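You operate a simulated robot arm through the tools that you are given. There is no shell and no other tool.

The job below is to be done with a simulated two-armed robot. You get a single attempt, and the scene is never put back.

JOB
Pick up the carton labelled "INK" from the bare end of the long desk with one hand, pass it to the other hand and put it on the top of the paper bench. Set down upright: carton.

Only the result counts: the job must be done as asked and must still hold three seconds after the hand-in. Knocking over, shifting, dropping, spilling or breaking anything else fails it.

ROBOT AND FRAMES
Two 7-joint arms with two-finger parallel grippers on one trunk, on a base that drives. Base frame: it is fixed to the floor where the robot stands at the start and does not move with it; the origin is under the middle of the robot, x ahead of it, y to its left, z up; the surface under the hand at the start is at about z = 0.74. Readings come in m, degrees, newtons and seconds.
The left shoulder is at the start at [0.183, 0.171, 1.081], the right one opposite. Places, roughly: top of the paper bench [-1.4, -1.1, 0.8]. Payload 4.4 kg a hand.
The tool frame of a hand sits at the grasp point between the pads (the TCP): z along the fingers, y along the line on which they close. The tips reach 0.023 m beyond it. Largest opening 0.094 m; finger width 0.038, thickness 0.01; the body of the gripper, 0.054 by 0.096 m, starts 0.039 m behind the TCP.
Orientation is told as [roll, pitch, yaw] about the base's x, y, z axes, in that order, counted from this pose: with the fingers straight down and closing along the base's y, the tool's x points along the base's -x, its y along +y and its z along -z.

CONTROLS
- The arms move only by the tool step_arm. It takes "left_moves", "right_moves" or both (then of equal length, played together; a hand with none holds still); each is a list of rows, each a list of 3 entries, a list of its own where there are three numbers: the finger opening in m, from 0 to 0.094, then the shift along the tool's x, y, z in units of 25 mm (1.0 is 25 mm), then the turn, a rotation vector about the tool's x, y, z in units of 8 degrees (1.0 is 8 degrees). In form: [[claw, [tx, ty, tz], [wx, wy, wz]], ...]. A call has 1 to 20 rows; each row shifts and turns the commanded pose from where the row before left it, along the tool's axes as they then stand. A call with a number of a shift or a turn outside -1 to 1 is refused whole. Rows are played at 5 a second. More than 0.05 m and 8.6 degrees between two rows, or a gripper value outside its range, and nothing of the call is played. Where a pose cannot be reached the arm comes as near as it can. A force on the tool above 40 N (or 10 N above the force at the start of the call, whichever is more), or a blocked arm, ends the call early, and 0.2 s more pass. The fingers move at their own pace (about 0.072 m/s each) and stop on an object; they squeeze with about 44 N. The grip force told is the motor's: it shows also when the fingers shut on nothing. Time passes only in rows, and 0.2 s behind the last, so rows that do not move let the fingers close. The reply holds the time, the measured pose of the TCP, the force on the tool along the base axes, the opening and the grip force, in the units named above and with some noise, with the torque about the TCP (base axes, N m) and any sound that the robot's microphone picked up, and new pictures: "views" is both (left out), scene, wrist or none (wrist: the cameras of the hands that moved).
- Cameras (640 x 400 px; columns grow to the right, rows downward): "scene" is now at [0.3147, -0.0055, 1.207]; the picture's right is [-0.04, -1.00, 0.00], its down [-0.62, 0.02, -0.78] and it looks along [0.78, -0.03, -0.62] (base axes); focal length 214 px, centre (320, 200). "left" rides on the left gripper at [0.086, -0.016, -0.075] in its tool frame; the picture's right is [0.18, 0.98, 0.00], its down [-0.58, 0.11, -0.81] and it looks along [-0.79, 0.15, 0.59] (tool axes); focal length 243 px, centre (320, 200). "right" rides on the right gripper at [0.086, 0.016, -0.074] in its tool frame; the picture's right is [-0.18, 0.98, 0.00], its down [-0.58, -0.11, -0.81] and it looks along [-0.79, -0.15, 0.59] (tool axes); focal length 243 px, centre (320, 200). There is no depth. A picture from a camera that has moved, and an enlarged one, comes with that camera's place and axes in the base frame and with its lens.
- slide_trunk(by): slides the trunk up (or, below 0, down) by that many m; the arms and the scene camera ride with it, the base frame stays. It gives what a move gives, with no picture.
- roll_base(legs): drives the robot by 1 to 6 legs, each [ahead, left, turn to the left] in m, m and degrees, along the robot's own axes; the way and the turn of a leg run together, so that a leg with both is an arc; at most 1.5 m and 180 degrees a leg. The arms and the cameras ride along, it lands a little off, and it stops where it bumps. It gives what a move gives, and a new picture of the scene camera.
- aim_head(pan, tilt): turns the head with the scene camera to pan (to the left, within 80 degrees either way) and tilt (down, from -29 to 69), counted from straight ahead of the robot. It gives what a move gives, and a new picture of the scene camera.
- inspect(camera, box): a new picture of the part [left, top, right, bottom] of that camera's present view, enlarged. No time passes.
- close_job(): hands the job in; it is judged then, once.

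Places have to be worked out from the pictures, the camera data and where the tool is seen. Open the grippers and draw the arms clear of the work before you hand the job in, unless the task says otherwise.

The tools are called after "Emit:" as name(argument=value, ...) on one line, values as JSON. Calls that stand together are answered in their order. step_arm: Moves the arms, as the interface text tells. Its arguments: {"type":"object","properties":{"left_moves":{"type":"array"},"right_moves":{"type":"array"},"views":{"type":"string","enum":["both","scene","wrist","none"]}},"required":[]} The other tools are called the same way: slide_trunk (by) slides the trunk up or down; roll_base (legs) drives the base; aim_head (pan, tilt) turns the head that bears the scene camera; inspect (camera, box) takes an enlarged picture of a part of a camera's view; close_job () hands the job in.

At the start:

```text
time: 0.0
left_tcp_pos: [0.513, 0.2509, 1.0381]
left_tool_rot: [0.0, -0.1, 0.0]
left_ft_force: [-0.5, -0.1, 0.3]
left_torque: [0.0, 0.04, -0.01]
left_width: 0.0938
left_gripper_force: 0.2
right_tcp_pos: [0.5984, -0.2335, 1.0148]
right_tool_rot: [-0.1, 0.1, 0.0]
right_ft_force: [-0.4, -0.1, -0.1]
right_torque: [-0.02, 0.01, -0.01]
right_width: 0.094
right_gripper_force: 0.0
trunk travel left (down, up): [-0.1, 0.288]
robot x, y, heading: [-0.0033, 0.0016, -0.2]
head pan, tilt: [-2.2, 38.6]
```

scene: 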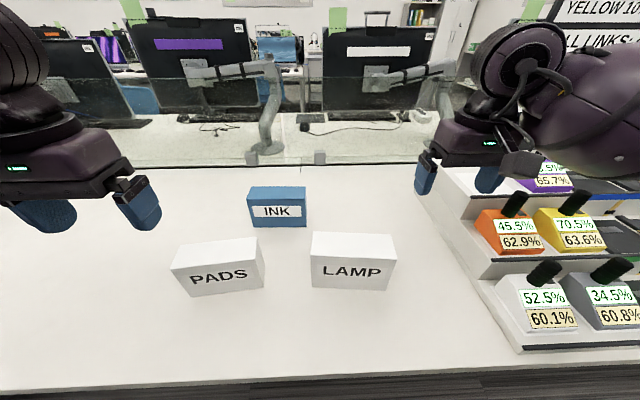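
right: 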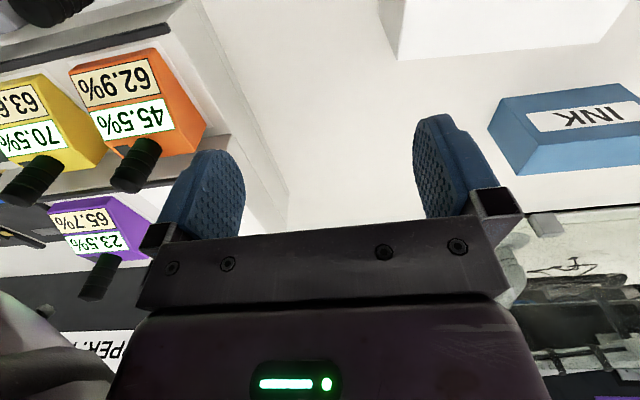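
left: 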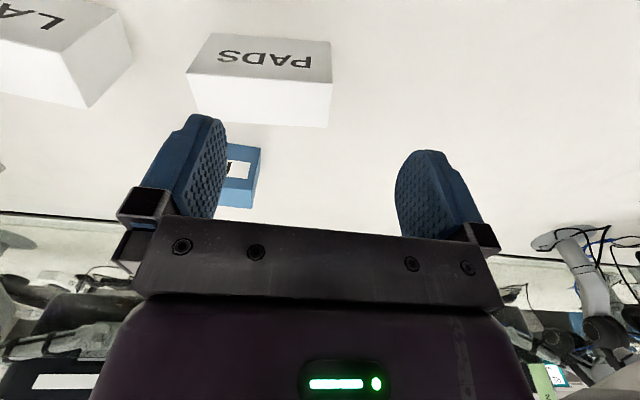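

I'll look closer at the carton and its surroundings to size it before moving anything.

Emit:
inspect(camera="scene", box=[160, 150, 420, 312])

Emit:
inspect(camera="right", box=[440, 50, 640, 250])

Emit:
inspect(camera="left", box=[100, 0, 360, 240])

```text
2.46 times, centred on (290, 231) of scene
camera zoom: at [0.3147, -0.0055, 1.207], right [-0.04, -1.0, 0.0], down [-0.62, 0.02, -0.78], along [0.78, -0.03, -0.62], focal length 528 px, centre (394, 124)
```

zoom: 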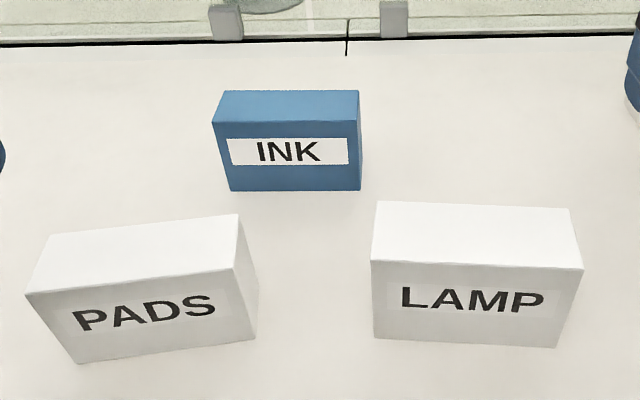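

```text
2.00 times, centred on (540, 150) of right
camera zoom: at [0.5114, -0.2174, 1.0898], right [0.18, 0.98, 0.0], down [0.58, -0.11, 0.81], along [0.79, -0.15, -0.59], focal length 485 px, centre (-120, 300)
```

zoom: 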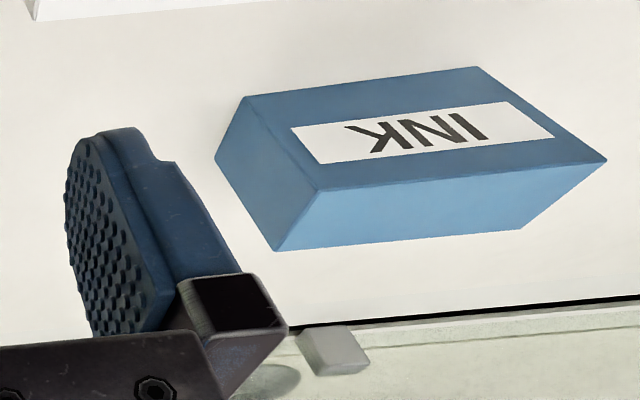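

```text
1.67 times, centred on (230, 120) of left
camera zoom: at [0.4274, 0.2345, 1.1124], right [-0.18, 0.98, 0.0], down [0.58, 0.11, 0.81], along [0.79, 0.15, -0.59], focal length 404 px, centre (470, 333)
```

zoom: 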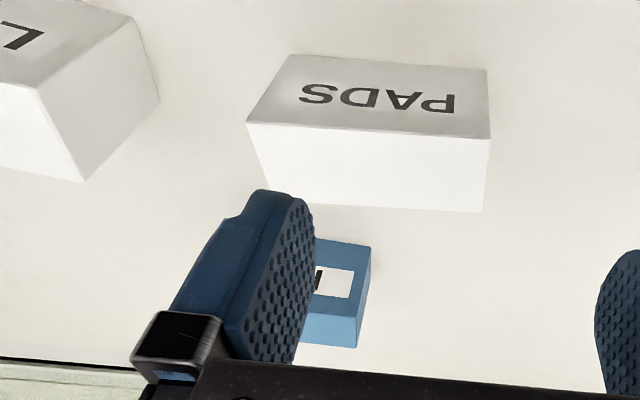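

From the two views I put the INK carton at about x 0.776–0.839, y 0.017–0.180, 0.106 m high (top about z 0.846), turned about -2 degrees. Before planning the pass I'll look to the right rear with the head to see the room and the paper bench.

Emit:
aim_head(pan=-80, tilt=30)

Emit:
aim_head(pan=80, tilt=30)

```text
time: 1.5
left_tcp_pos: [0.5146, 0.2493, 1.0375]
left_tool_rot: [-0.1, 0.1, 0.1]
left_ft_force: [-0.2, -0.5, -0.3]
left_torque: [0.02, 0.02, 0.02]
left_width: 0.094
left_gripper_force: 0.1
right_tcp_pos: [0.5981, -0.2332, 1.014]
right_tool_rot: [0.0, 0.0, 0.0]
right_ft_force: [0.1, -0.5, -0.2]
right_torque: [0.02, -0.02, -0.03]
right_width: 0.094
right_gripper_force: 0.1
trunk travel left (down, up): [-0.1, 0.288]
robot x, y, heading: [0.0019, -0.0035, -0.1]
head pan, tilt: [-80.0, 30.0]
camera scene: at [0.2446, -0.0913, 1.2202], right [-0.98, -0.17, 0.0], down [-0.09, 0.49, -0.87], along [0.15, -0.85, -0.5], focal length 214 px, centre (320, 200)
```

scene: 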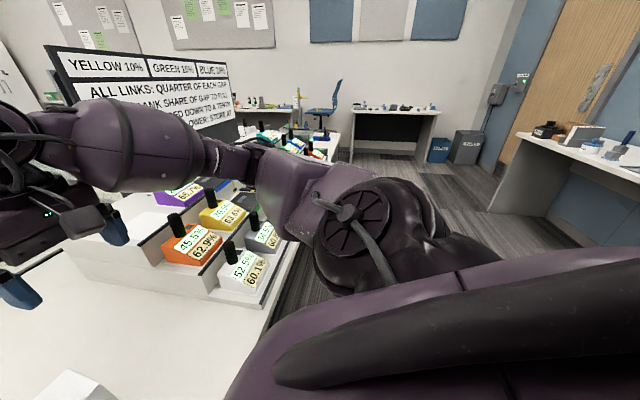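

```text
time: 4.0
left_tcp_pos: [0.5135, 0.2511, 1.0385]
left_tool_rot: [-0.2, 0.0, 0.0]
left_ft_force: [0.2, -0.1, -0.1]
left_torque: [0.01, -0.04, -0.01]
left_width: 0.0941
left_gripper_force: 0.0
right_tcp_pos: [0.5984, -0.2333, 1.0156]
right_tool_rot: [0.0, 0.0, 0.0]
right_ft_force: [-0.2, 0.1, -0.2]
right_torque: [-0.04, -0.02, 0.02]
right_width: 0.0939
right_gripper_force: 0.1
trunk travel left (down, up): [-0.1, 0.288]
robot x, y, heading: [0.0013, -0.0003, -0.2]
head pan, tilt: [80.0, 30.0]
camera scene: at [0.2446, 0.0869, 1.2202], right [0.98, -0.17, 0.0], down [-0.09, -0.49, -0.87], along [0.15, 0.85, -0.5], focal length 214 px, centre (320, 200)
```

scene: 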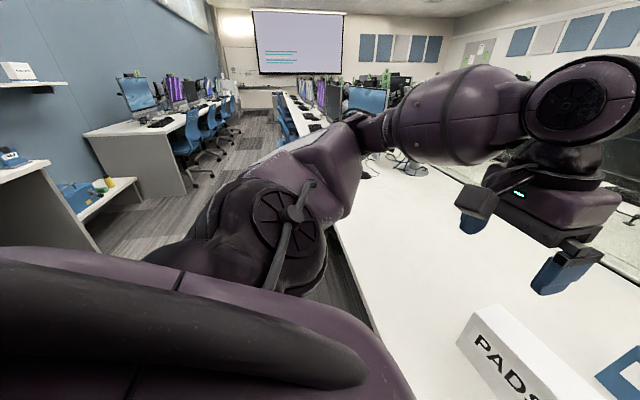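

The bench lies behind the robot, front edge near x -1.04, running from about y -2.15 upward. First the pick: I turn the head back to the desk and yaw the left hand -90 degrees so that its fingers close along base x, across the carton's 62 mm depth.

Emit:
aim_head(pan=5, tilt=40)

Emit:
step_arm(left_moves=[[0.094, [0, 0, 0], [0, 0, 1]], [0.094, [0, 0, 0], [0, 0, 1]], [0.094, [0, 0, 0], [0, 0, 1]], [0.094, [0, 0, 0], [0, 0, 1]], [0.094, [0, 0, 0], [0, 0, 1]], [0.094, [0, 0, 0], [0, 0, 1]], [0.094, [0, 0, 0], [0, 0, 1]], [0.094, [0, 0, 0], [0, 0, 1]], [0.094, [0, 0, 0], [0, 0, 1]], [0.094, [0, 0, 0], [0, 0, 1]], [0.094, [0, 0, 0], [0, 0, 1]], [0.094, [0, 0, 0], [0, 0, 0.5]], [0.094, [0, 0, 0], [0, 0, 0]]], views="both")

```text
time: 5.4
left_tcp_pos: [0.5134, 0.2511, 1.0379]
left_tool_rot: [0.0, 0.2, 0.0]
left_ft_force: [-0.5, 0.5, 0.6]
left_torque: [0.0, -0.01, 0.06]
left_width: 0.0939
left_gripper_force: 0.0
right_tcp_pos: [0.5974, -0.2339, 1.0146]
right_tool_rot: [0.0, 0.0, 0.0]
right_ft_force: [-0.8, -0.2, 0.6]
right_torque: [0.0, 0.04, 0.0]
right_width: 0.094
right_gripper_force: 0.1
trunk travel left (down, up): [-0.1, 0.288]
robot x, y, heading: [-0.0009, 0.0026, -0.0]
head pan, tilt: [5.0, 40.0]
camera scene: at [0.3135, 0.0053, 1.2049], right [0.09, -1.0, 0.0], down [-0.64, -0.06, -0.77], along [0.76, 0.07, -0.64], focal length 214 px, centre (320, 200)
```

scene: 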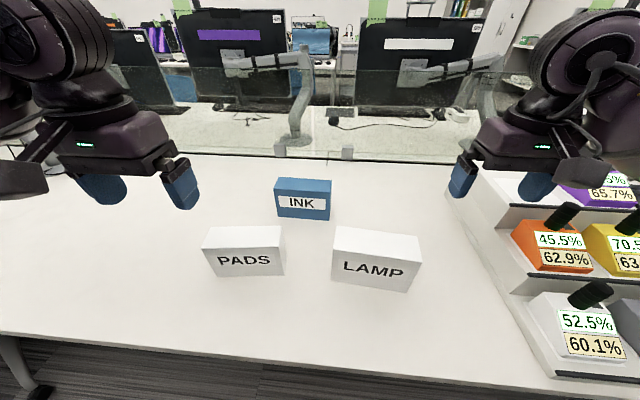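

```text
time: 8.2
left_tcp_pos: [0.5142, 0.2505, 1.0386]
left_tool_rot: [-0.1, 0.0, -92.1]
left_ft_force: [-0.1, 0.0, 0.7]
left_torque: [0.02, 0.01, 0.03]
left_width: 0.094
left_gripper_force: 0.0
right_tcp_pos: [0.5972, -0.2343, 1.0153]
right_tool_rot: [0.0, 0.0, -0.1]
right_ft_force: [0.8, 0.1, -0.1]
right_torque: [-0.04, 0.01, -0.01]
right_width: 0.0941
right_gripper_force: 0.1
trunk travel left (down, up): [-0.1, 0.288]
robot x, y, heading: [0.0003, -0.0013, 0.2]
head pan, tilt: [5.0, 40.0]
camera scene: at [0.3135, 0.0052, 1.2049], right [0.09, -1.0, 0.0], down [-0.64, -0.06, -0.77], along [0.76, 0.07, -0.64], focal length 214 px, centre (320, 200)
camera left: at [0.5001, 0.3375, 1.1121], right [0.99, 0.15, 0.0], down [0.09, -0.59, 0.81], along [0.12, -0.8, -0.59], focal length 243 px, centre (320, 200)
```

scene: 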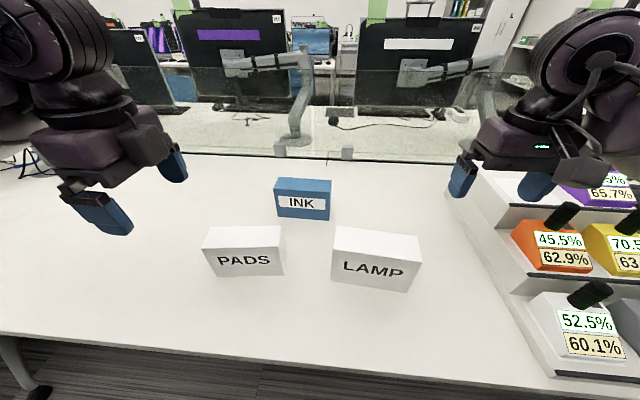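
left: 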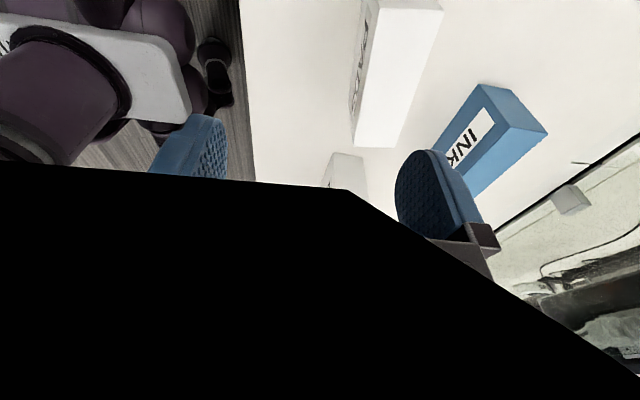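

The yaw works and the left tool is at -92 degrees, about parallel to the carton. Next I tilt the hand 30 degrees outward (fingers pointing down and to the right) while moving ahead to over the carton's left end.

Emit:
step_arm(left_moves=[[0.094, [0, 0.99, 0], [0, -1, 0]], [0.094, [0, 0.99, 0], [0, -1, 0]], [0.094, [0, 0.99, 0], [0, -1, 0]], [0.094, [0, 0.99, 0], [0, -0.75, 0]], [0.094, [0, 0.99, 0], [0, 0, 0]], [0.094, [0, 0.99, 0], [0, 0, 0]], [0.094, [0, 0.99, 0], [0, 0, 0]], [0.094, [0, 0.99, 0], [0, 0, 0]], [0.094, [0, 0.99, 0], [0, 0, 0]], [0.094, [0, 0.99, 0], [0, 0, 0]], [0.094, [0, 0.99, 0], [0, 0, 0]], [0.094, [0, 0.99, 0], [0, 0, 0]], [0.094, [0, 0, 0], [0, 0, 0]]], views="both")

```text
time: 11.0
left_tcp_pos: [0.8103, 0.2401, 1.0369]
left_tool_rot: [0.0, -30.0, -92.0]
left_ft_force: [-0.9, -0.2, 0.3]
left_torque: [-0.01, 0.02, -0.01]
left_width: 0.094
left_gripper_force: 0.1
right_tcp_pos: [0.5965, -0.2338, 1.0147]
right_tool_rot: [-0.1, 0.0, 0.0]
right_ft_force: [0.3, 0.1, -0.1]
right_torque: [-0.02, 0.01, -0.03]
right_width: 0.0939
right_gripper_force: 0.0
trunk travel left (down, up): [-0.1, 0.288]
robot x, y, heading: [-0.0017, 0.0018, 0.2]
head pan, tilt: [5.0, 40.0]
camera scene: at [0.3132, 0.0054, 1.2051], right [0.09, -1.0, 0.0], down [-0.64, -0.06, -0.77], along [0.76, 0.07, -0.64], focal length 214 px, centre (320, 200)
camera left: at [0.7983, 0.3527, 1.0583], right [0.99, 0.12, -0.09], down [0.1, -0.1, 0.99], along [0.11, -0.99, -0.12], focal length 243 px, centre (320, 200)
```

scene: 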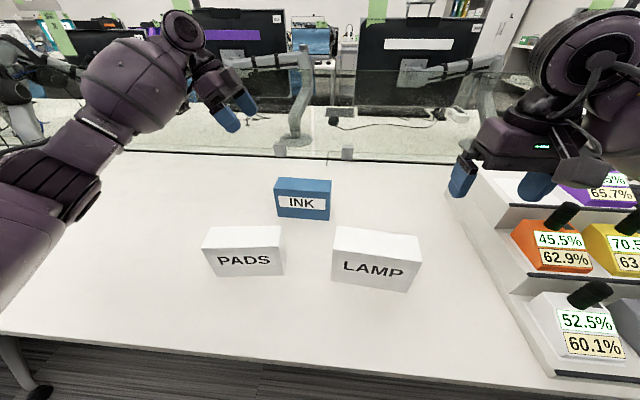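
left: 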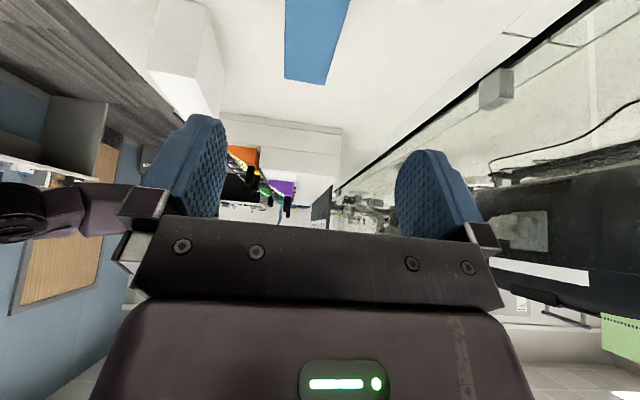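

The left hand is at [0.810, 0.240, 1.037] with 30 degrees of tilt, and its camera confirms the carton's right end at y about 0.016, x 0.77–0.83. I move down along the fingers to a pre-grasp point about 0.12 m off the grip.

Emit:
step_arm(left_moves=[[0.094, [0.2, 0, 0.9], [0, 0, 0]], [0.094, [0.2, 0, 0.9], [0, 0, 0]], [0.094, [0.2, 0, 0.9], [0, 0, 0]], [0.094, [0.2, 0, 0.9], [0, 0, 0]], [0.094, [0.2, 0, 0.9], [0, 0, 0]], [0.094, [0, 0, 0], [0, 0, 0]]], views="both")

Emit:
inspect(camera="scene", box=[200, 60, 400, 240])

```text
time: 12.4
left_tcp_pos: [0.8084, 0.2055, 0.9274]
left_tool_rot: [0.1, -30.1, -92.0]
left_ft_force: [1.0, -0.6, 0.8]
left_torque: [0.0, 0.03, -0.01]
left_width: 0.0937
left_gripper_force: 0.0
right_tcp_pos: [0.5972, -0.2334, 1.016]
right_tool_rot: [0.0, -0.1, 0.0]
right_ft_force: [0.7, -0.1, -0.7]
right_torque: [-0.03, 0.0, 0.03]
right_width: 0.094
right_gripper_force: 0.0
trunk travel left (down, up): [-0.1, 0.288]
robot x, y, heading: [-0.003, 0.0011, -0.2]
head pan, tilt: [5.0, 40.0]
camera scene: at [0.3132, 0.0052, 1.2051], right [0.09, -1.0, 0.0], down [-0.64, -0.06, -0.77], along [0.76, 0.07, -0.64], focal length 214 px, centre (320, 200)
camera left: at [0.7962, 0.3181, 0.9482], right [0.99, 0.13, -0.09], down [0.1, -0.1, 0.99], along [0.11, -0.99, -0.12], focal length 243 px, centre (320, 200)
```

scene: 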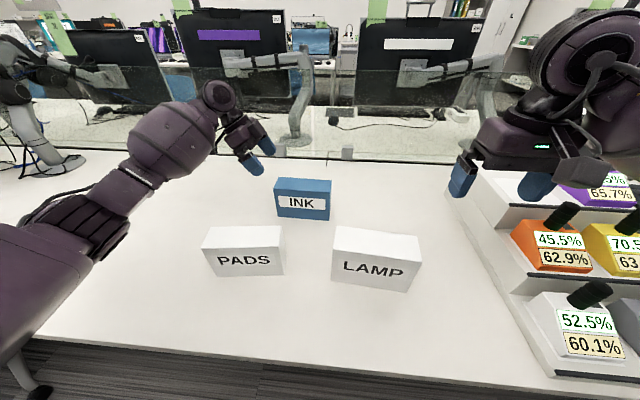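
left: 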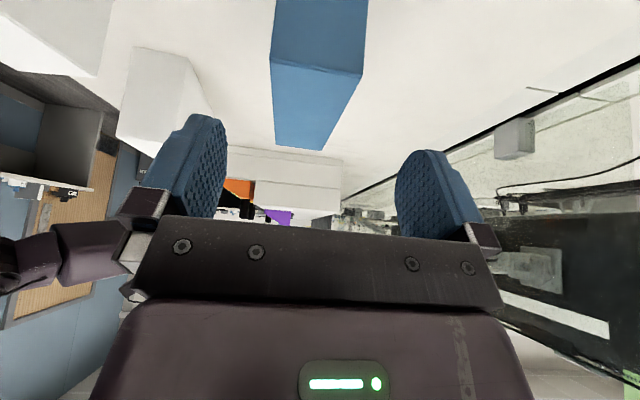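

```text
2.22 times, centred on (300, 150) of scene
camera zoom: at [0.3132, 0.0052, 1.2051], right [0.09, -1.0, 0.0], down [-0.64, -0.06, -0.77], along [0.76, 0.07, -0.64], focal length 477 px, centre (364, 311)
```

zoom: 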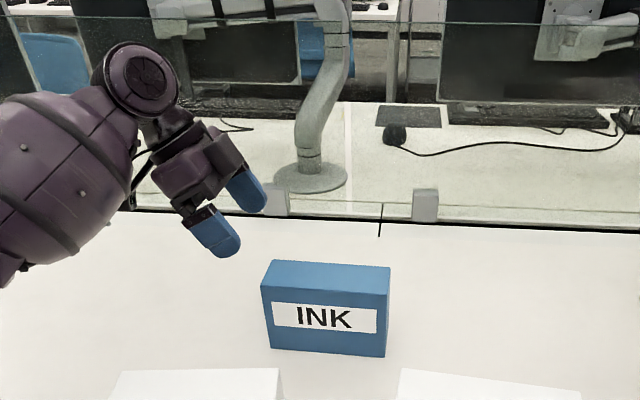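

The carton sits centred between the open fingers in the wrist view (x centre about 0.804). I advance 70 mm along the fingers so that the tips come level with its top, then check.

Emit:
step_arm(left_moves=[[0.094, [0, -0.03, 0.7], [0, 0, 0]], [0.094, [0, -0.03, 0.7], [0, 0, 0]], [0.094, [0, 0, 0.7], [0, 0, 0]], [0.094, [0, 0, 0.7], [0, 0, 0]], [0.094, [0, 0, 0], [0, 0, 0]]], views="both")

Emit:
inspect(camera="scene", box=[200, 100, 380, 240])

```text
time: 13.6
left_tcp_pos: [0.8062, 0.1689, 0.8667]
left_tool_rot: [0.0, -29.9, -92.0]
left_ft_force: [-0.3, 0.1, 0.0]
left_torque: [-0.03, 0.02, 0.0]
left_width: 0.094
left_gripper_force: 0.1
right_tcp_pos: [0.5979, -0.2335, 1.0153]
right_tool_rot: [-0.1, 0.0, 0.0]
right_ft_force: [0.9, 0.6, 0.5]
right_torque: [0.01, -0.01, 0.01]
right_width: 0.094
right_gripper_force: 0.0
trunk travel left (down, up): [-0.1, 0.288]
robot x, y, heading: [0.0002, -0.0032, 0.1]
head pan, tilt: [5.0, 40.0]
camera scene: at [0.3133, 0.0053, 1.205], right [0.09, -1.0, 0.0], down [-0.64, -0.06, -0.77], along [0.76, 0.07, -0.64], focal length 214 px, centre (320, 200)
camera left: at [0.7948, 0.2821, 0.8884], right [0.99, 0.13, -0.09], down [0.1, -0.1, 0.99], along [0.11, -0.99, -0.12], focal length 243 px, centre (320, 200)
```

scene: 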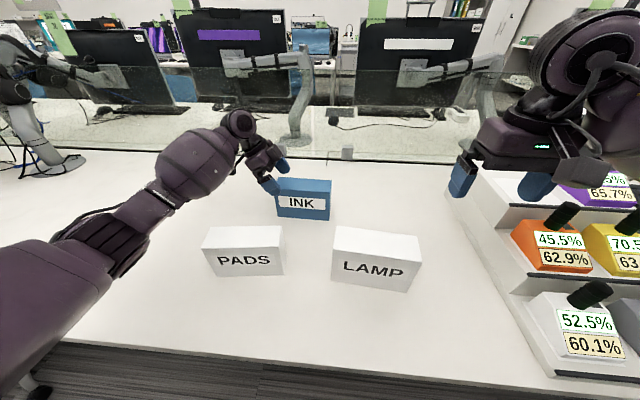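
left: 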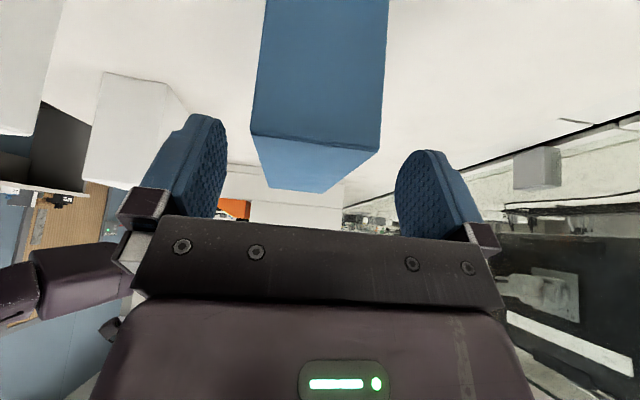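

```text
2.86 times, centred on (290, 170) of scene
camera zoom: at [0.3133, 0.0053, 1.205], right [0.09, -1.0, 0.0], down [-0.64, -0.06, -0.77], along [0.76, 0.07, -0.64], focal length 613 px, centre (406, 286)
```

zoom: 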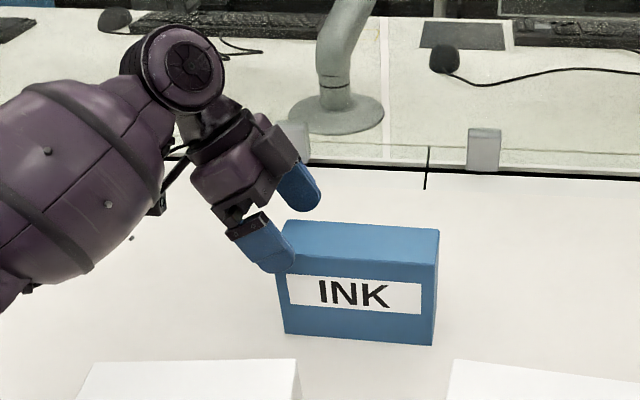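

The end of the carton is centred between the fingers. I go in another 42 mm along the fingers, keeping the palm a few millimetres off the carton's edge, and look before closing.

Emit:
step_arm(left_moves=[[0.094, [0, 0, 0.56], [0, 0, 0]], [0.094, [0, 0, 0.56], [0, 0, 0]], [0.094, [0, 0, 0.56], [0, 0, 0]], [0.094, [0, 0, 0], [0, 0, 0]]], views="both")

Emit:
inspect(camera="scene", box=[200, 100, 380, 240])

```text
time: 14.6
left_tcp_pos: [0.8057, 0.15, 0.8299]
left_tool_rot: [0.1, -29.9, -91.9]
left_ft_force: [0.5, 0.1, 0.5]
left_torque: [0.04, 0.0, 0.04]
left_width: 0.094
left_gripper_force: 0.0
right_tcp_pos: [0.5972, -0.2339, 1.016]
right_tool_rot: [-0.1, -0.1, 0.1]
right_ft_force: [1.0, -0.2, 0.0]
right_torque: [-0.03, -0.01, 0.0]
right_width: 0.094
right_gripper_force: 0.2
trunk travel left (down, up): [-0.1, 0.288]
robot x, y, heading: [0.002, -0.0027, 0.2]
head pan, tilt: [5.0, 40.0]
camera scene: at [0.3133, 0.0052, 1.205], right [0.09, -1.0, 0.0], down [-0.64, -0.06, -0.77], along [0.76, 0.07, -0.64], focal length 214 px, centre (320, 200)
camera left: at [0.7935, 0.262, 0.8517], right [0.99, 0.13, -0.09], down [0.11, -0.1, 0.99], along [0.11, -0.99, -0.12], focal length 243 px, centre (320, 200)
```

scene: 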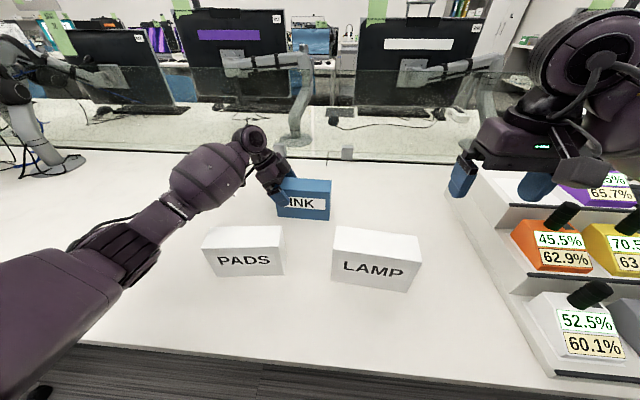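
left: 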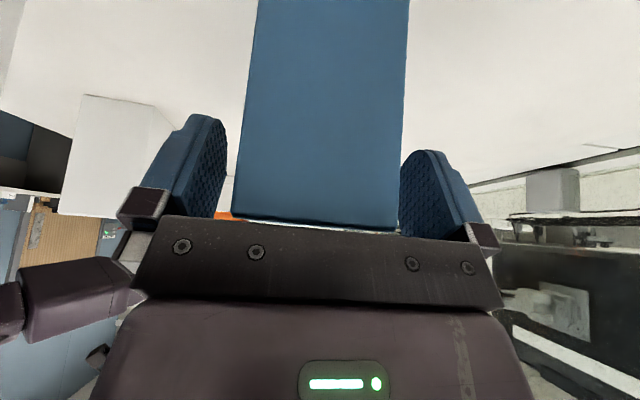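

```text
2.86 times, centred on (290, 170) of scene
camera zoom: at [0.3133, 0.0052, 1.205], right [0.09, -1.0, 0.0], down [-0.64, -0.06, -0.77], along [0.76, 0.07, -0.64], focal length 613 px, centre (406, 286)
```

zoom: 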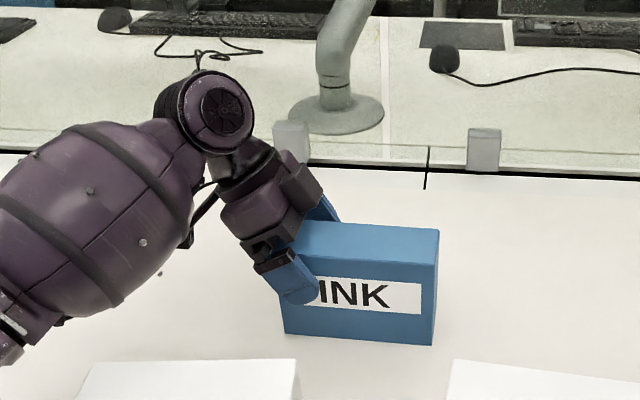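

Fingers straddle the carton well: its top is at about z 0.850 and the grip is about 30 mm from the left end. I go 3 mm deeper and close.

Emit:
step_arm(left_moves=[[0.094, [0, 0, 0.12], [0, 0, 0]], [0.06, [0, 0, 0], [0, 0, 0]], [0.04, [0, 0, 0], [0, 0, 0]], [0.0, [0, 0, 0], [0, 0, 0]], [0.0, [0, 0, 0], [0, 0, 0]], [0.0, [0, 0, 0], [0, 0, 0]]], views="both")

```text
time: 16.0
left_tcp_pos: [0.8062, 0.1477, 0.8281]
left_tool_rot: [0.0, -30.0, -92.0]
left_ft_force: [-0.1, 1.4, -0.8]
left_torque: [0.07, -0.02, 0.02]
left_width: 0.0598
left_gripper_force: 43.8
right_tcp_pos: [0.5979, -0.2329, 1.0151]
right_tool_rot: [-0.1, 0.0, -0.1]
right_ft_force: [-0.4, -0.6, -0.8]
right_torque: [-0.01, -0.03, -0.01]
right_width: 0.0939
right_gripper_force: 0.1
trunk travel left (down, up): [-0.1, 0.288]
robot x, y, heading: [-0.0008, -0.0033, 0.1]
head pan, tilt: [5.0, 40.0]
camera scene: at [0.3135, 0.0053, 1.2049], right [0.09, -1.0, 0.0], down [-0.64, -0.06, -0.77], along [0.76, 0.07, -0.64], focal length 214 px, centre (320, 200)
camera left: at [0.7937, 0.2611, 0.849], right [0.99, 0.13, -0.09], down [0.11, -0.1, 0.99], along [0.11, -0.99, -0.12], focal length 243 px, centre (320, 200)
```

scene: 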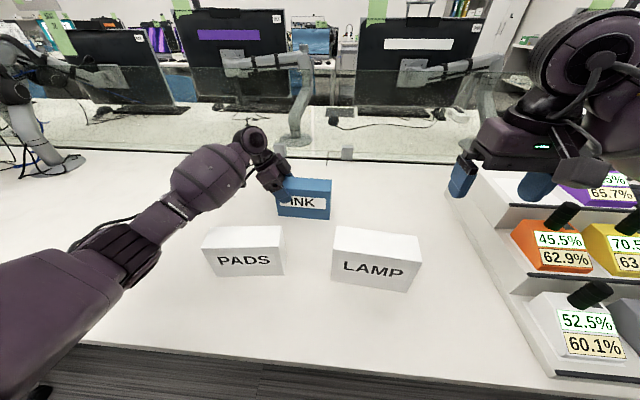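
left: 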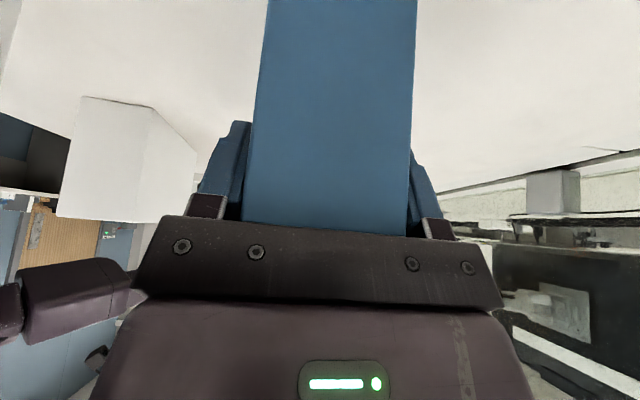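

The grip holds at 59.8 mm with 44 N. I lift straight up 30 mm slowly and read the weight and any slip.

Emit:
step_arm(left_moves=[[0.0, [-0.1, 0, -0.173], [0, 0, 0]], [0.0, [-0.1, 0, -0.173], [0, 0, 0]], [0.0, [-0.2, 0, -0.346], [0, 0, 0]], [0.0, [-0.2, 0, -0.346], [0, 0, 0]], [0.0, [0, 0, 0], [0, 0, 0]], [0.0, [0, 0, 0], [0, 0, 0]]], views="both")

Emit:
inspect(camera="scene", box=[200, 100, 380, 240])

```text
time: 17.4
left_tcp_pos: [0.807, 0.1493, 0.8567]
left_tool_rot: [0.0, -30.0, -92.0]
left_ft_force: [0.4, -0.6, -2.9]
left_torque: [0.18, -0.01, -0.01]
left_width: 0.0597
left_gripper_force: 43.9
right_tcp_pos: [0.5987, -0.2335, 1.0154]
right_tool_rot: [0.0, 0.0, 0.1]
right_ft_force: [-0.5, 1.0, -0.8]
right_torque: [0.0, 0.0, -0.04]
right_width: 0.0938
right_gripper_force: 0.1
trunk travel left (down, up): [-0.1, 0.288]
robot x, y, heading: [0.0002, -0.0007, 0.0]
head pan, tilt: [5.0, 40.0]
camera scene: at [0.3138, 0.0052, 1.2048], right [0.09, -1.0, 0.0], down [-0.64, -0.06, -0.77], along [0.76, 0.07, -0.64], focal length 214 px, centre (320, 200)
camera left: at [0.7947, 0.2615, 0.8789], right [0.99, 0.12, -0.09], down [0.11, -0.1, 0.99], along [0.11, -0.99, -0.12], focal length 243 px, centre (320, 200)
```

scene: 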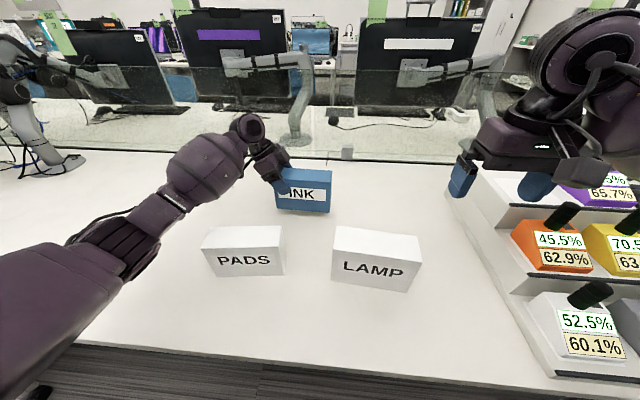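
left: 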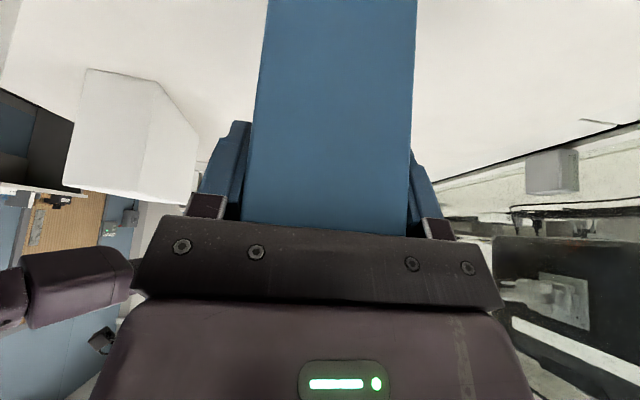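

```text
2.86 times, centred on (290, 170) of scene
camera zoom: at [0.3138, 0.0052, 1.2048], right [0.09, -1.0, 0.0], down [-0.64, -0.06, -0.77], along [0.76, 0.07, -0.64], focal length 613 px, centre (406, 286)
```

zoom: 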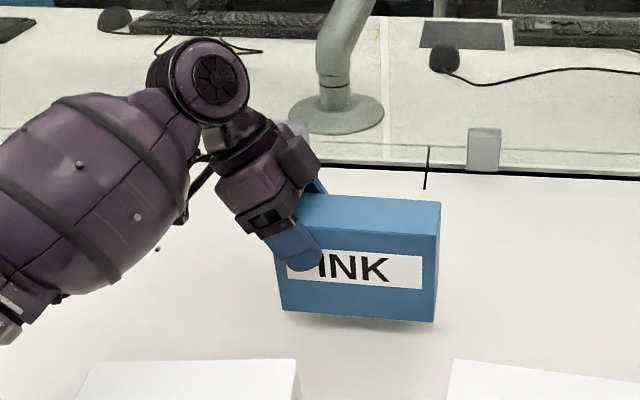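

Carton lifted: about 2.9 N (0.3 kg), no slip, hanging level. I raise it a further 0.16 m and then bring it back to the middle in front of the robot for the pass.

Emit:
step_arm(left_moves=[[0.0, [-0.4075, 0, -0.706], [0, 0, 0]], [0.0, [-0.4075, 0, -0.706], [0, 0, 0]], [0.0, [-0.4075, 0, -0.706], [0, 0, 0]], [0.0, [-0.4075, 0, -0.706], [0, 0, 0]], [0.0, [-0.4075, 0, -0.706], [0, 0, 0]], [0.0, [-0.4075, 0, -0.706], [0, 0, 0]], [0.0, [-0.4075, 0, -0.706], [0, 0, 0]], [0.0, [-0.4075, 0, -0.706], [0, 0, 0]], [0.0, [-0.362, -0.62, 0.209], [0, 0, 0]], [0.0, [-0.362, -0.62, 0.209], [0, 0, 0]], [0.0, [-0.362, -0.62, 0.209], [0, 0, 0]], [0.0, [-0.362, -0.62, 0.209], [0, 0, 0]], [0.0, [-0.362, -0.62, 0.209], [0, 0, 0]], [0.0, [-0.362, -0.62, 0.209], [0, 0, 0]], [0.0, [-0.362, -0.62, 0.209], [0, 0, 0]], [0.0, [-0.362, -0.62, 0.209], [0, 0, 0]], [0.0, [0, 0, 0], [0, 0, 0]]], views="both")

```text
time: 21.0
left_tcp_pos: [0.6787, 0.0668, 1.0181]
left_tool_rot: [0.0, -30.0, -92.0]
left_ft_force: [0.1, 0.5, -2.6]
left_torque: [0.14, -0.03, -0.01]
left_width: 0.0598
left_gripper_force: 43.9
right_tcp_pos: [0.5981, -0.2346, 1.0136]
right_tool_rot: [0.0, 0.0, -0.1]
right_ft_force: [-1.0, 0.4, -0.5]
right_torque: [-0.04, -0.01, -0.01]
right_width: 0.0938
right_gripper_force: 0.0
trunk travel left (down, up): [-0.1, 0.288]
robot x, y, heading: [0.0014, -0.0008, -0.0]
head pan, tilt: [5.0, 40.0]
camera scene: at [0.3139, 0.0053, 1.2048], right [0.09, -1.0, 0.0], down [-0.64, -0.06, -0.77], along [0.76, 0.07, -0.64], focal length 214 px, centre (320, 200)
camera left: at [0.6673, 0.1793, 1.0398], right [0.99, 0.12, -0.09], down [0.11, -0.1, 0.99], along [0.11, -0.99, -0.12], focal length 243 px, centre (320, 200)
```

scene: 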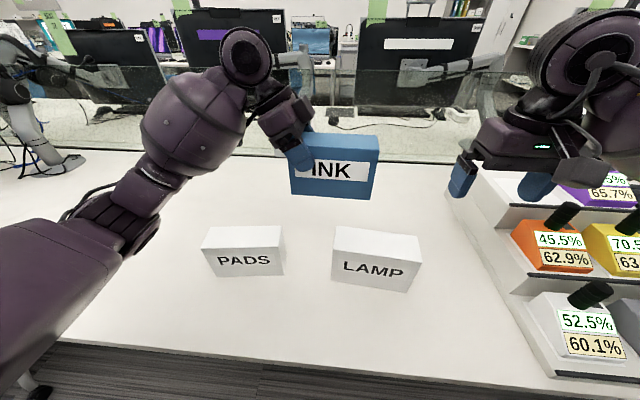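
left: 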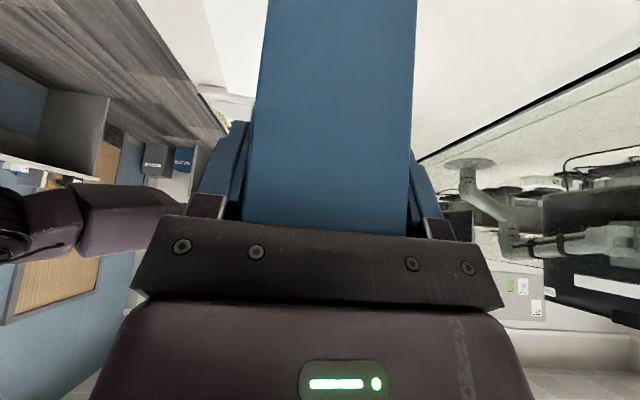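

The carton is held at left TCP [0.679, 0.067, 1.018], still level. Now the right hand: I raise it 50 mm, yaw it +88 degrees and tilt it 30 degrees outward, mirroring the left one.

Emit:
step_arm(right_moves=[[0.094, [0, 0, -1], [0, 0, -1]], [0.094, [0, 0, -1], [0, 0, -1]], [0.094, [0, 0, 0], [0, 0, -1]], [0.094, [0, 0, 0], [0, 0, -1]], [0.094, [0, 0, 0], [0, 0, -1]], [0.094, [0, 0, 0], [0, 0, -1]], [0.094, [0, 0, 0], [0, 0, -1]], [0.094, [0, 0, 0], [0, 0, -1]], [0.094, [0, 0, 0], [0, 0, -1]], [0.094, [0, 0, 0], [0, 0, -1]], [0.094, [0, 0, 0], [0, 0, -1]], [0.094, [0, 0, 0], [0, -1, 0]], [0.094, [0, 0, 0], [0, -1, 0]], [0.094, [0, 0, 0], [0, -1, 0]], [0.094, [0, 0, 0], [0, -0.75, 0]], [0.094, [0, 0, 0], [0, 0, 0]]], views="both")

```text
time: 24.4
left_tcp_pos: [0.6797, 0.0657, 1.0192]
left_tool_rot: [0.0, -30.0, -92.0]
left_ft_force: [0.1, 0.0, -3.4]
left_torque: [0.11, -0.04, 0.0]
left_width: 0.0599
left_gripper_force: 43.9
right_tcp_pos: [0.5042, -0.1708, 1.0752]
right_tool_rot: [0.1, -30.0, 83.4]
right_ft_force: [0.5, 0.5, -0.3]
right_torque: [0.0, -0.01, -0.02]
right_width: 0.0937
right_gripper_force: 0.1
right hand out of reach, approached as far as the arm can: row 9, 10, 11, 12, 13, 14, 15
trunk travel left (down, up): [-0.1, 0.288]
robot x, y, heading: [0.001, 0.0013, -0.1]
head pan, tilt: [5.0, 40.0]
camera scene: at [0.3131, 0.0054, 1.2051], right [0.09, -1.0, 0.0], down [-0.64, -0.06, -0.77], along [0.76, 0.07, -0.64], focal length 214 px, centre (320, 200)
camera right: at [0.4751, -0.2805, 1.0965], right [-0.96, 0.27, 0.09], down [0.12, 0.09, 0.99], along [0.26, 0.96, -0.12], focal length 243 px, centre (320, 200)
```

scene: 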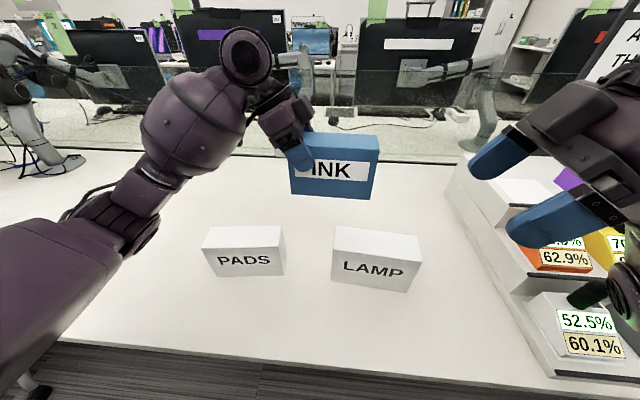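
right: 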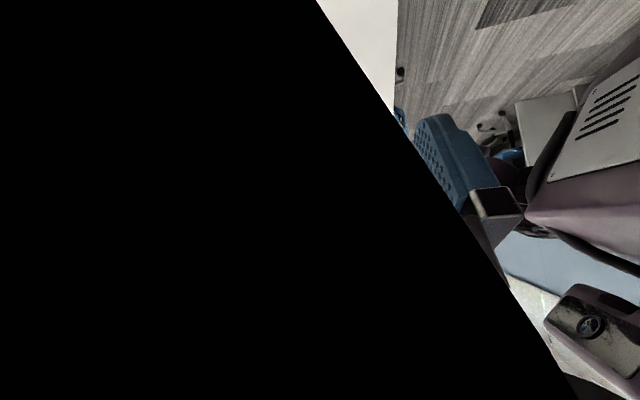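

The right arm met a joint limit while yawing: it ended at [0.504, -0.171, 1.075], yaw 83 instead of 88. I raise it a little to see how the commanded pose carries on from there, keeping it clear of the carton.

Emit:
step_arm(right_moves=[[0.094, [-0.25, 0, -0.433], [0, 0, 0]], [0.094, [-0.25, 0, -0.433], [0, 0, 0]], [0.094, [0, 0, 0], [0, 0, 0]]], views="scene")

```text
time: 25.2
left_tcp_pos: [0.6798, 0.067, 1.0179]
left_tool_rot: [0.1, -30.1, -92.0]
left_ft_force: [0.2, -0.4, -3.4]
left_torque: [0.14, -0.01, -0.02]
left_width: 0.0599
left_gripper_force: 44.4
right_tcp_pos: [0.5047, -0.1698, 1.1011]
right_tool_rot: [0.1, -30.0, 83.6]
right_ft_force: [-0.4, -0.5, -0.1]
right_torque: [0.01, 0.02, -0.01]
right_width: 0.0942
right_gripper_force: 0.0
trunk travel left (down, up): [-0.1, 0.288]
robot x, y, heading: [-0.0037, 0.0033, -0.1]
head pan, tilt: [5.0, 40.0]
camera scene: at [0.3139, 0.0052, 1.2047], right [0.09, -1.0, 0.0], down [-0.64, -0.06, -0.77], along [0.76, 0.07, -0.64], focal length 214 px, centre (320, 200)
```

scene: 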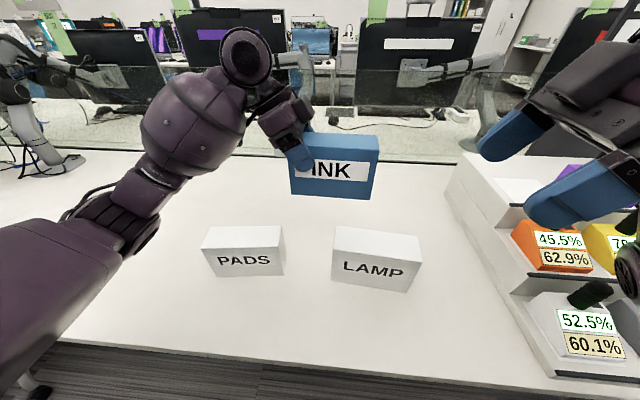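

The command now carries on from the reached pose. I move the right hand ahead to x about 0.675, staying right of the carton, so that there is room to correct its yaw.

Emit:
step_arm(right_moves=[[0.094, [-0.267, -0.833, -0.0715], [0, 0, 0]], [0.094, [-0.267, -0.833, -0.0715], [0, 0, 0]], [0.094, [-0.267, -0.833, -0.0715], [0, 0, 0]], [0.094, [-0.267, -0.833, -0.0715], [0, 0, 0]], [0.094, [-0.267, -0.833, -0.0715], [0, 0, 0]], [0.094, [-0.267, -0.833, -0.0715], [0, 0, 0]], [0.094, [-0.267, -0.833, -0.0715], [0, 0, 0]], [0.094, [-0.267, -0.833, -0.0715], [0, 0, 0]], [0.094, [0, 0, 0], [0, 0, 0]]], views="both")

```text
time: 27.2
left_tcp_pos: [0.6801, 0.0661, 1.0189]
left_tool_rot: [0.1, -30.0, -92.0]
left_ft_force: [-0.3, 0.2, -3.2]
left_torque: [0.14, 0.03, 0.0]
left_width: 0.0598
left_gripper_force: 43.3
right_tcp_pos: [0.5778, -0.1014, 1.1675]
right_tool_rot: [0.2, -30.0, 83.3]
right_ft_force: [-0.4, -0.2, 0.5]
right_torque: [-0.01, -0.01, 0.01]
right_width: 0.0939
right_gripper_force: 0.0
right hand out of reach, approached as far as the arm can: row 1, 2, 3, 4, 5, 6, 7, 8
trunk travel left (down, up): [-0.1, 0.288]
robot x, y, heading: [-0.0035, 0.0021, 0.1]
head pan, tilt: [5.0, 40.0]
camera scene: at [0.3138, 0.0051, 1.2048], right [0.09, -1.0, 0.0], down [-0.64, -0.06, -0.77], along [0.76, 0.07, -0.64], focal length 214 px, centre (320, 200)
camera right: at [0.5497, -0.2107, 1.188], right [-0.96, 0.27, 0.09], down [0.12, 0.09, 0.99], along [0.26, 0.96, -0.12], focal length 243 px, centre (320, 200)
```

scene: 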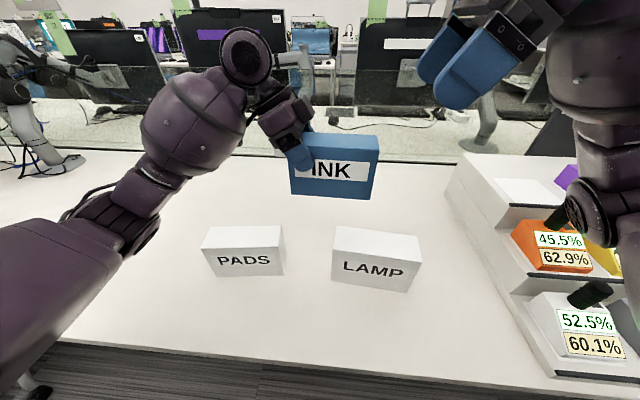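
right: 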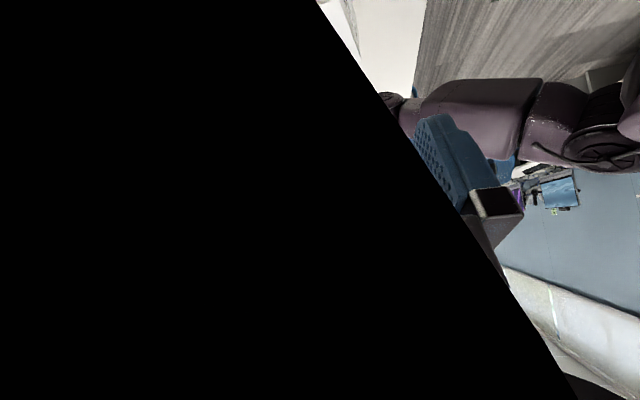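

The right arm slides along a joint limit in this yaw, ending at [0.578, -0.101, 1.168], still clear of the carton. The left hand yawed without trouble from x 0.51, so I take the right hand back outward, undo the tilt and yaw, and will redo the yaw from the mirrored place.

Emit:
step_arm(right_moves=[[0.094, [0.84, 0.226, -0.099], [0, 0, 0]], [0.094, [0.84, 0.226, -0.099], [0, 0, 0]], [0.094, [0.84, 0.226, -0.099], [0, 0, 0]], [0.094, [0.84, 0.226, -0.099], [0, 0, 0]], [0.094, [0.84, 0.226, -0.099], [0, 0, 0]], [0.094, [0.84, 0.226, -0.099], [0, 0, 0]], [0.094, [0.84, 0.226, -0.099], [0, 0, 0]], [0.094, [0.84, 0.226, -0.099], [0, 0, 0]], [0.094, [0, 0, 0], [0, 1, 0]], [0.094, [0, 0, 0], [0, 1, 0]], [0.094, [0, 0, 0], [0, 1, 0]], [0.094, [0, 0, 0], [0, 0.75, 0]], [0.094, [0, 0, 0], [0, 0, 0]]], views="scene")

```text
time: 30.0
left_tcp_pos: [0.6795, 0.0674, 1.0173]
left_tool_rot: [0.0, -30.0, -92.0]
left_ft_force: [-0.2, -0.7, -2.9]
left_torque: [0.12, -0.01, -0.02]
left_width: 0.0596
left_gripper_force: 44.2
right_tcp_pos: [0.4764, -0.2184, 1.1131]
right_tool_rot: [0.0, 0.1, 83.6]
right_ft_force: [1.1, 0.5, 0.4]
right_torque: [0.0, 0.0, 0.01]
right_width: 0.0941
right_gripper_force: 0.1
right hand out of reach, approached as far as the arm can: row 3, 4, 5, 6, 7, 8, 11
trunk travel left (down, up): [-0.1, 0.288]
robot x, y, heading: [0.005, 0.0005, 0.2]
head pan, tilt: [5.0, 40.0]
camera scene: at [0.314, 0.0051, 1.2046], right [0.09, -1.0, 0.0], down [-0.64, -0.06, -0.77], along [0.76, 0.07, -0.64], focal length 214 px, centre (320, 200)
```

scene: 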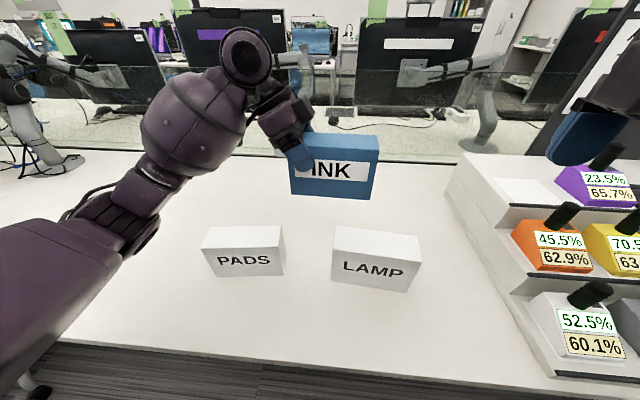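

Tilt is undone. Now I yaw the right hand back to zero and move it a little to the right to get away from the limit.

Emit:
step_arm(right_moves=[[0.094, [0, 0, 0], [0, 0, 1]], [0.094, [0, 0, 0], [0, 0, 1]], [0.094, [0, 0, 0], [0, 0, 1]], [0.094, [0, 0, 0], [0, 0, 1]], [0.094, [0, 0, 0], [0, 0, 1]], [0.094, [0, 0, 0], [0, 0, 1]], [0.094, [0, 0, 0], [0, 0, 1]], [0.094, [0, 0, 0], [0, 0, 1]], [0.094, [0, 0, 0], [0, 0, 1]], [0.094, [0, 0, 0], [0, 0, 1]], [0.094, [0, 0, 0], [0, 0, 0.45]], [0.094, [-0.8, -0.6, 0.8], [0, 0, 0]], [0.094, [-0.8, -0.6, 0.8], [0, 0, 0]], [0.094, [0, 0, 0.8], [0, 0, 0]], [0.094, [0, 0, 0], [0, 0, 0]]], views="scene")

```text
time: 33.2
left_tcp_pos: [0.6792, 0.0666, 1.0187]
left_tool_rot: [0.1, -30.0, -92.0]
left_ft_force: [0.4, -0.3, -3.5]
left_torque: [0.18, 0.03, 0.03]
left_width: 0.0601
left_gripper_force: 44.0
right_tcp_pos: [0.5177, -0.2486, 1.0568]
right_tool_rot: [-0.1, 0.0, 0.0]
right_ft_force: [0.1, -0.1, 0.2]
right_torque: [-0.01, 0.0, -0.03]
right_width: 0.0941
right_gripper_force: 0.1
trunk travel left (down, up): [-0.1, 0.288]
robot x, y, heading: [0.0003, 0.0003, -0.2]
head pan, tilt: [5.0, 40.0]
camera scene: at [0.3135, 0.0052, 1.205], right [0.09, -1.0, 0.0], down [-0.64, -0.06, -0.77], along [0.76, 0.07, -0.64], focal length 214 px, centre (320, 200)
```

scene: 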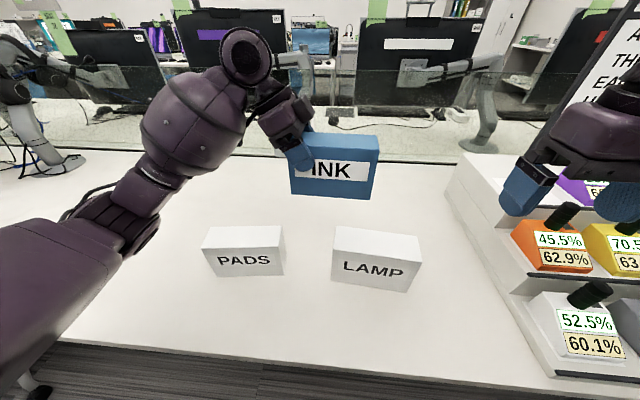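

The right hand is now at the mirror image of the left hand's start. I yaw it +88 degrees from here and watch for a limit.

Emit:
step_arm(right_moves=[[0.094, [0, 0, 0.75], [0, 0, 0]], [0.094, [0, 0, 0], [0, 0, -1]], [0.094, [0, 0, 0], [0, 0, -1]], [0.094, [0, 0, 0], [0, 0, -1]], [0.094, [0, 0, 0], [0, 0, -1]], [0.094, [0, 0, 0], [0, 0, -1]], [0.094, [0, 0, 0], [0, 0, -1]], [0.094, [0, 0, 0], [0, 0, -1]], [0.094, [0, 0, 0], [0, 0, -1]], [0.094, [0, 0, 0], [0, 0, -1]], [0.094, [0, 0, 0], [0, 0, -1]], [0.094, [0, 0, 0], [0, 0, -1]], [0.094, [0, 0, 0], [0, 0, 0]]], views="scene")

```text
time: 36.0
left_tcp_pos: [0.68, 0.0669, 1.0193]
left_tool_rot: [0.1, -29.9, -92.1]
left_ft_force: [-0.4, 0.7, -2.4]
left_torque: [0.17, -0.01, 0.0]
left_width: 0.0598
left_gripper_force: 44.0
right_tcp_pos: [0.463, -0.2085, 1.0576]
right_tool_rot: [0.1, -0.1, 88.0]
right_ft_force: [0.4, -0.1, 1.3]
right_torque: [0.03, -0.01, 0.02]
right_width: 0.094
right_gripper_force: 0.1
right hand out of reach, approached as far as the arm can: row 10, 11, 12
trunk travel left (down, up): [-0.1, 0.288]
robot x, y, heading: [0.0006, 0.0004, -0.4]
head pan, tilt: [5.0, 40.0]
camera scene: at [0.3132, 0.0046, 1.2051], right [0.09, -1.0, 0.0], down [-0.64, -0.06, -0.77], along [0.76, 0.07, -0.64], focal length 214 px, centre (320, 200)
```

scene: 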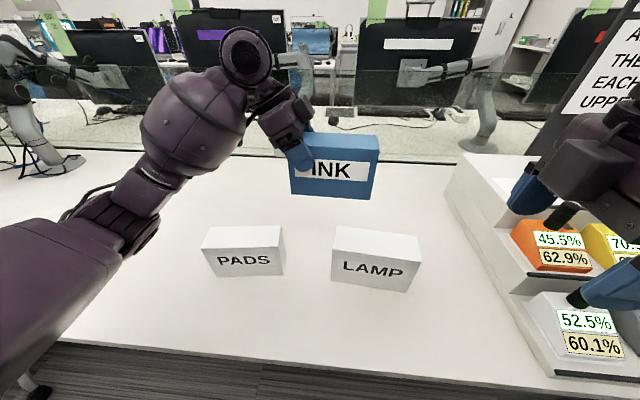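

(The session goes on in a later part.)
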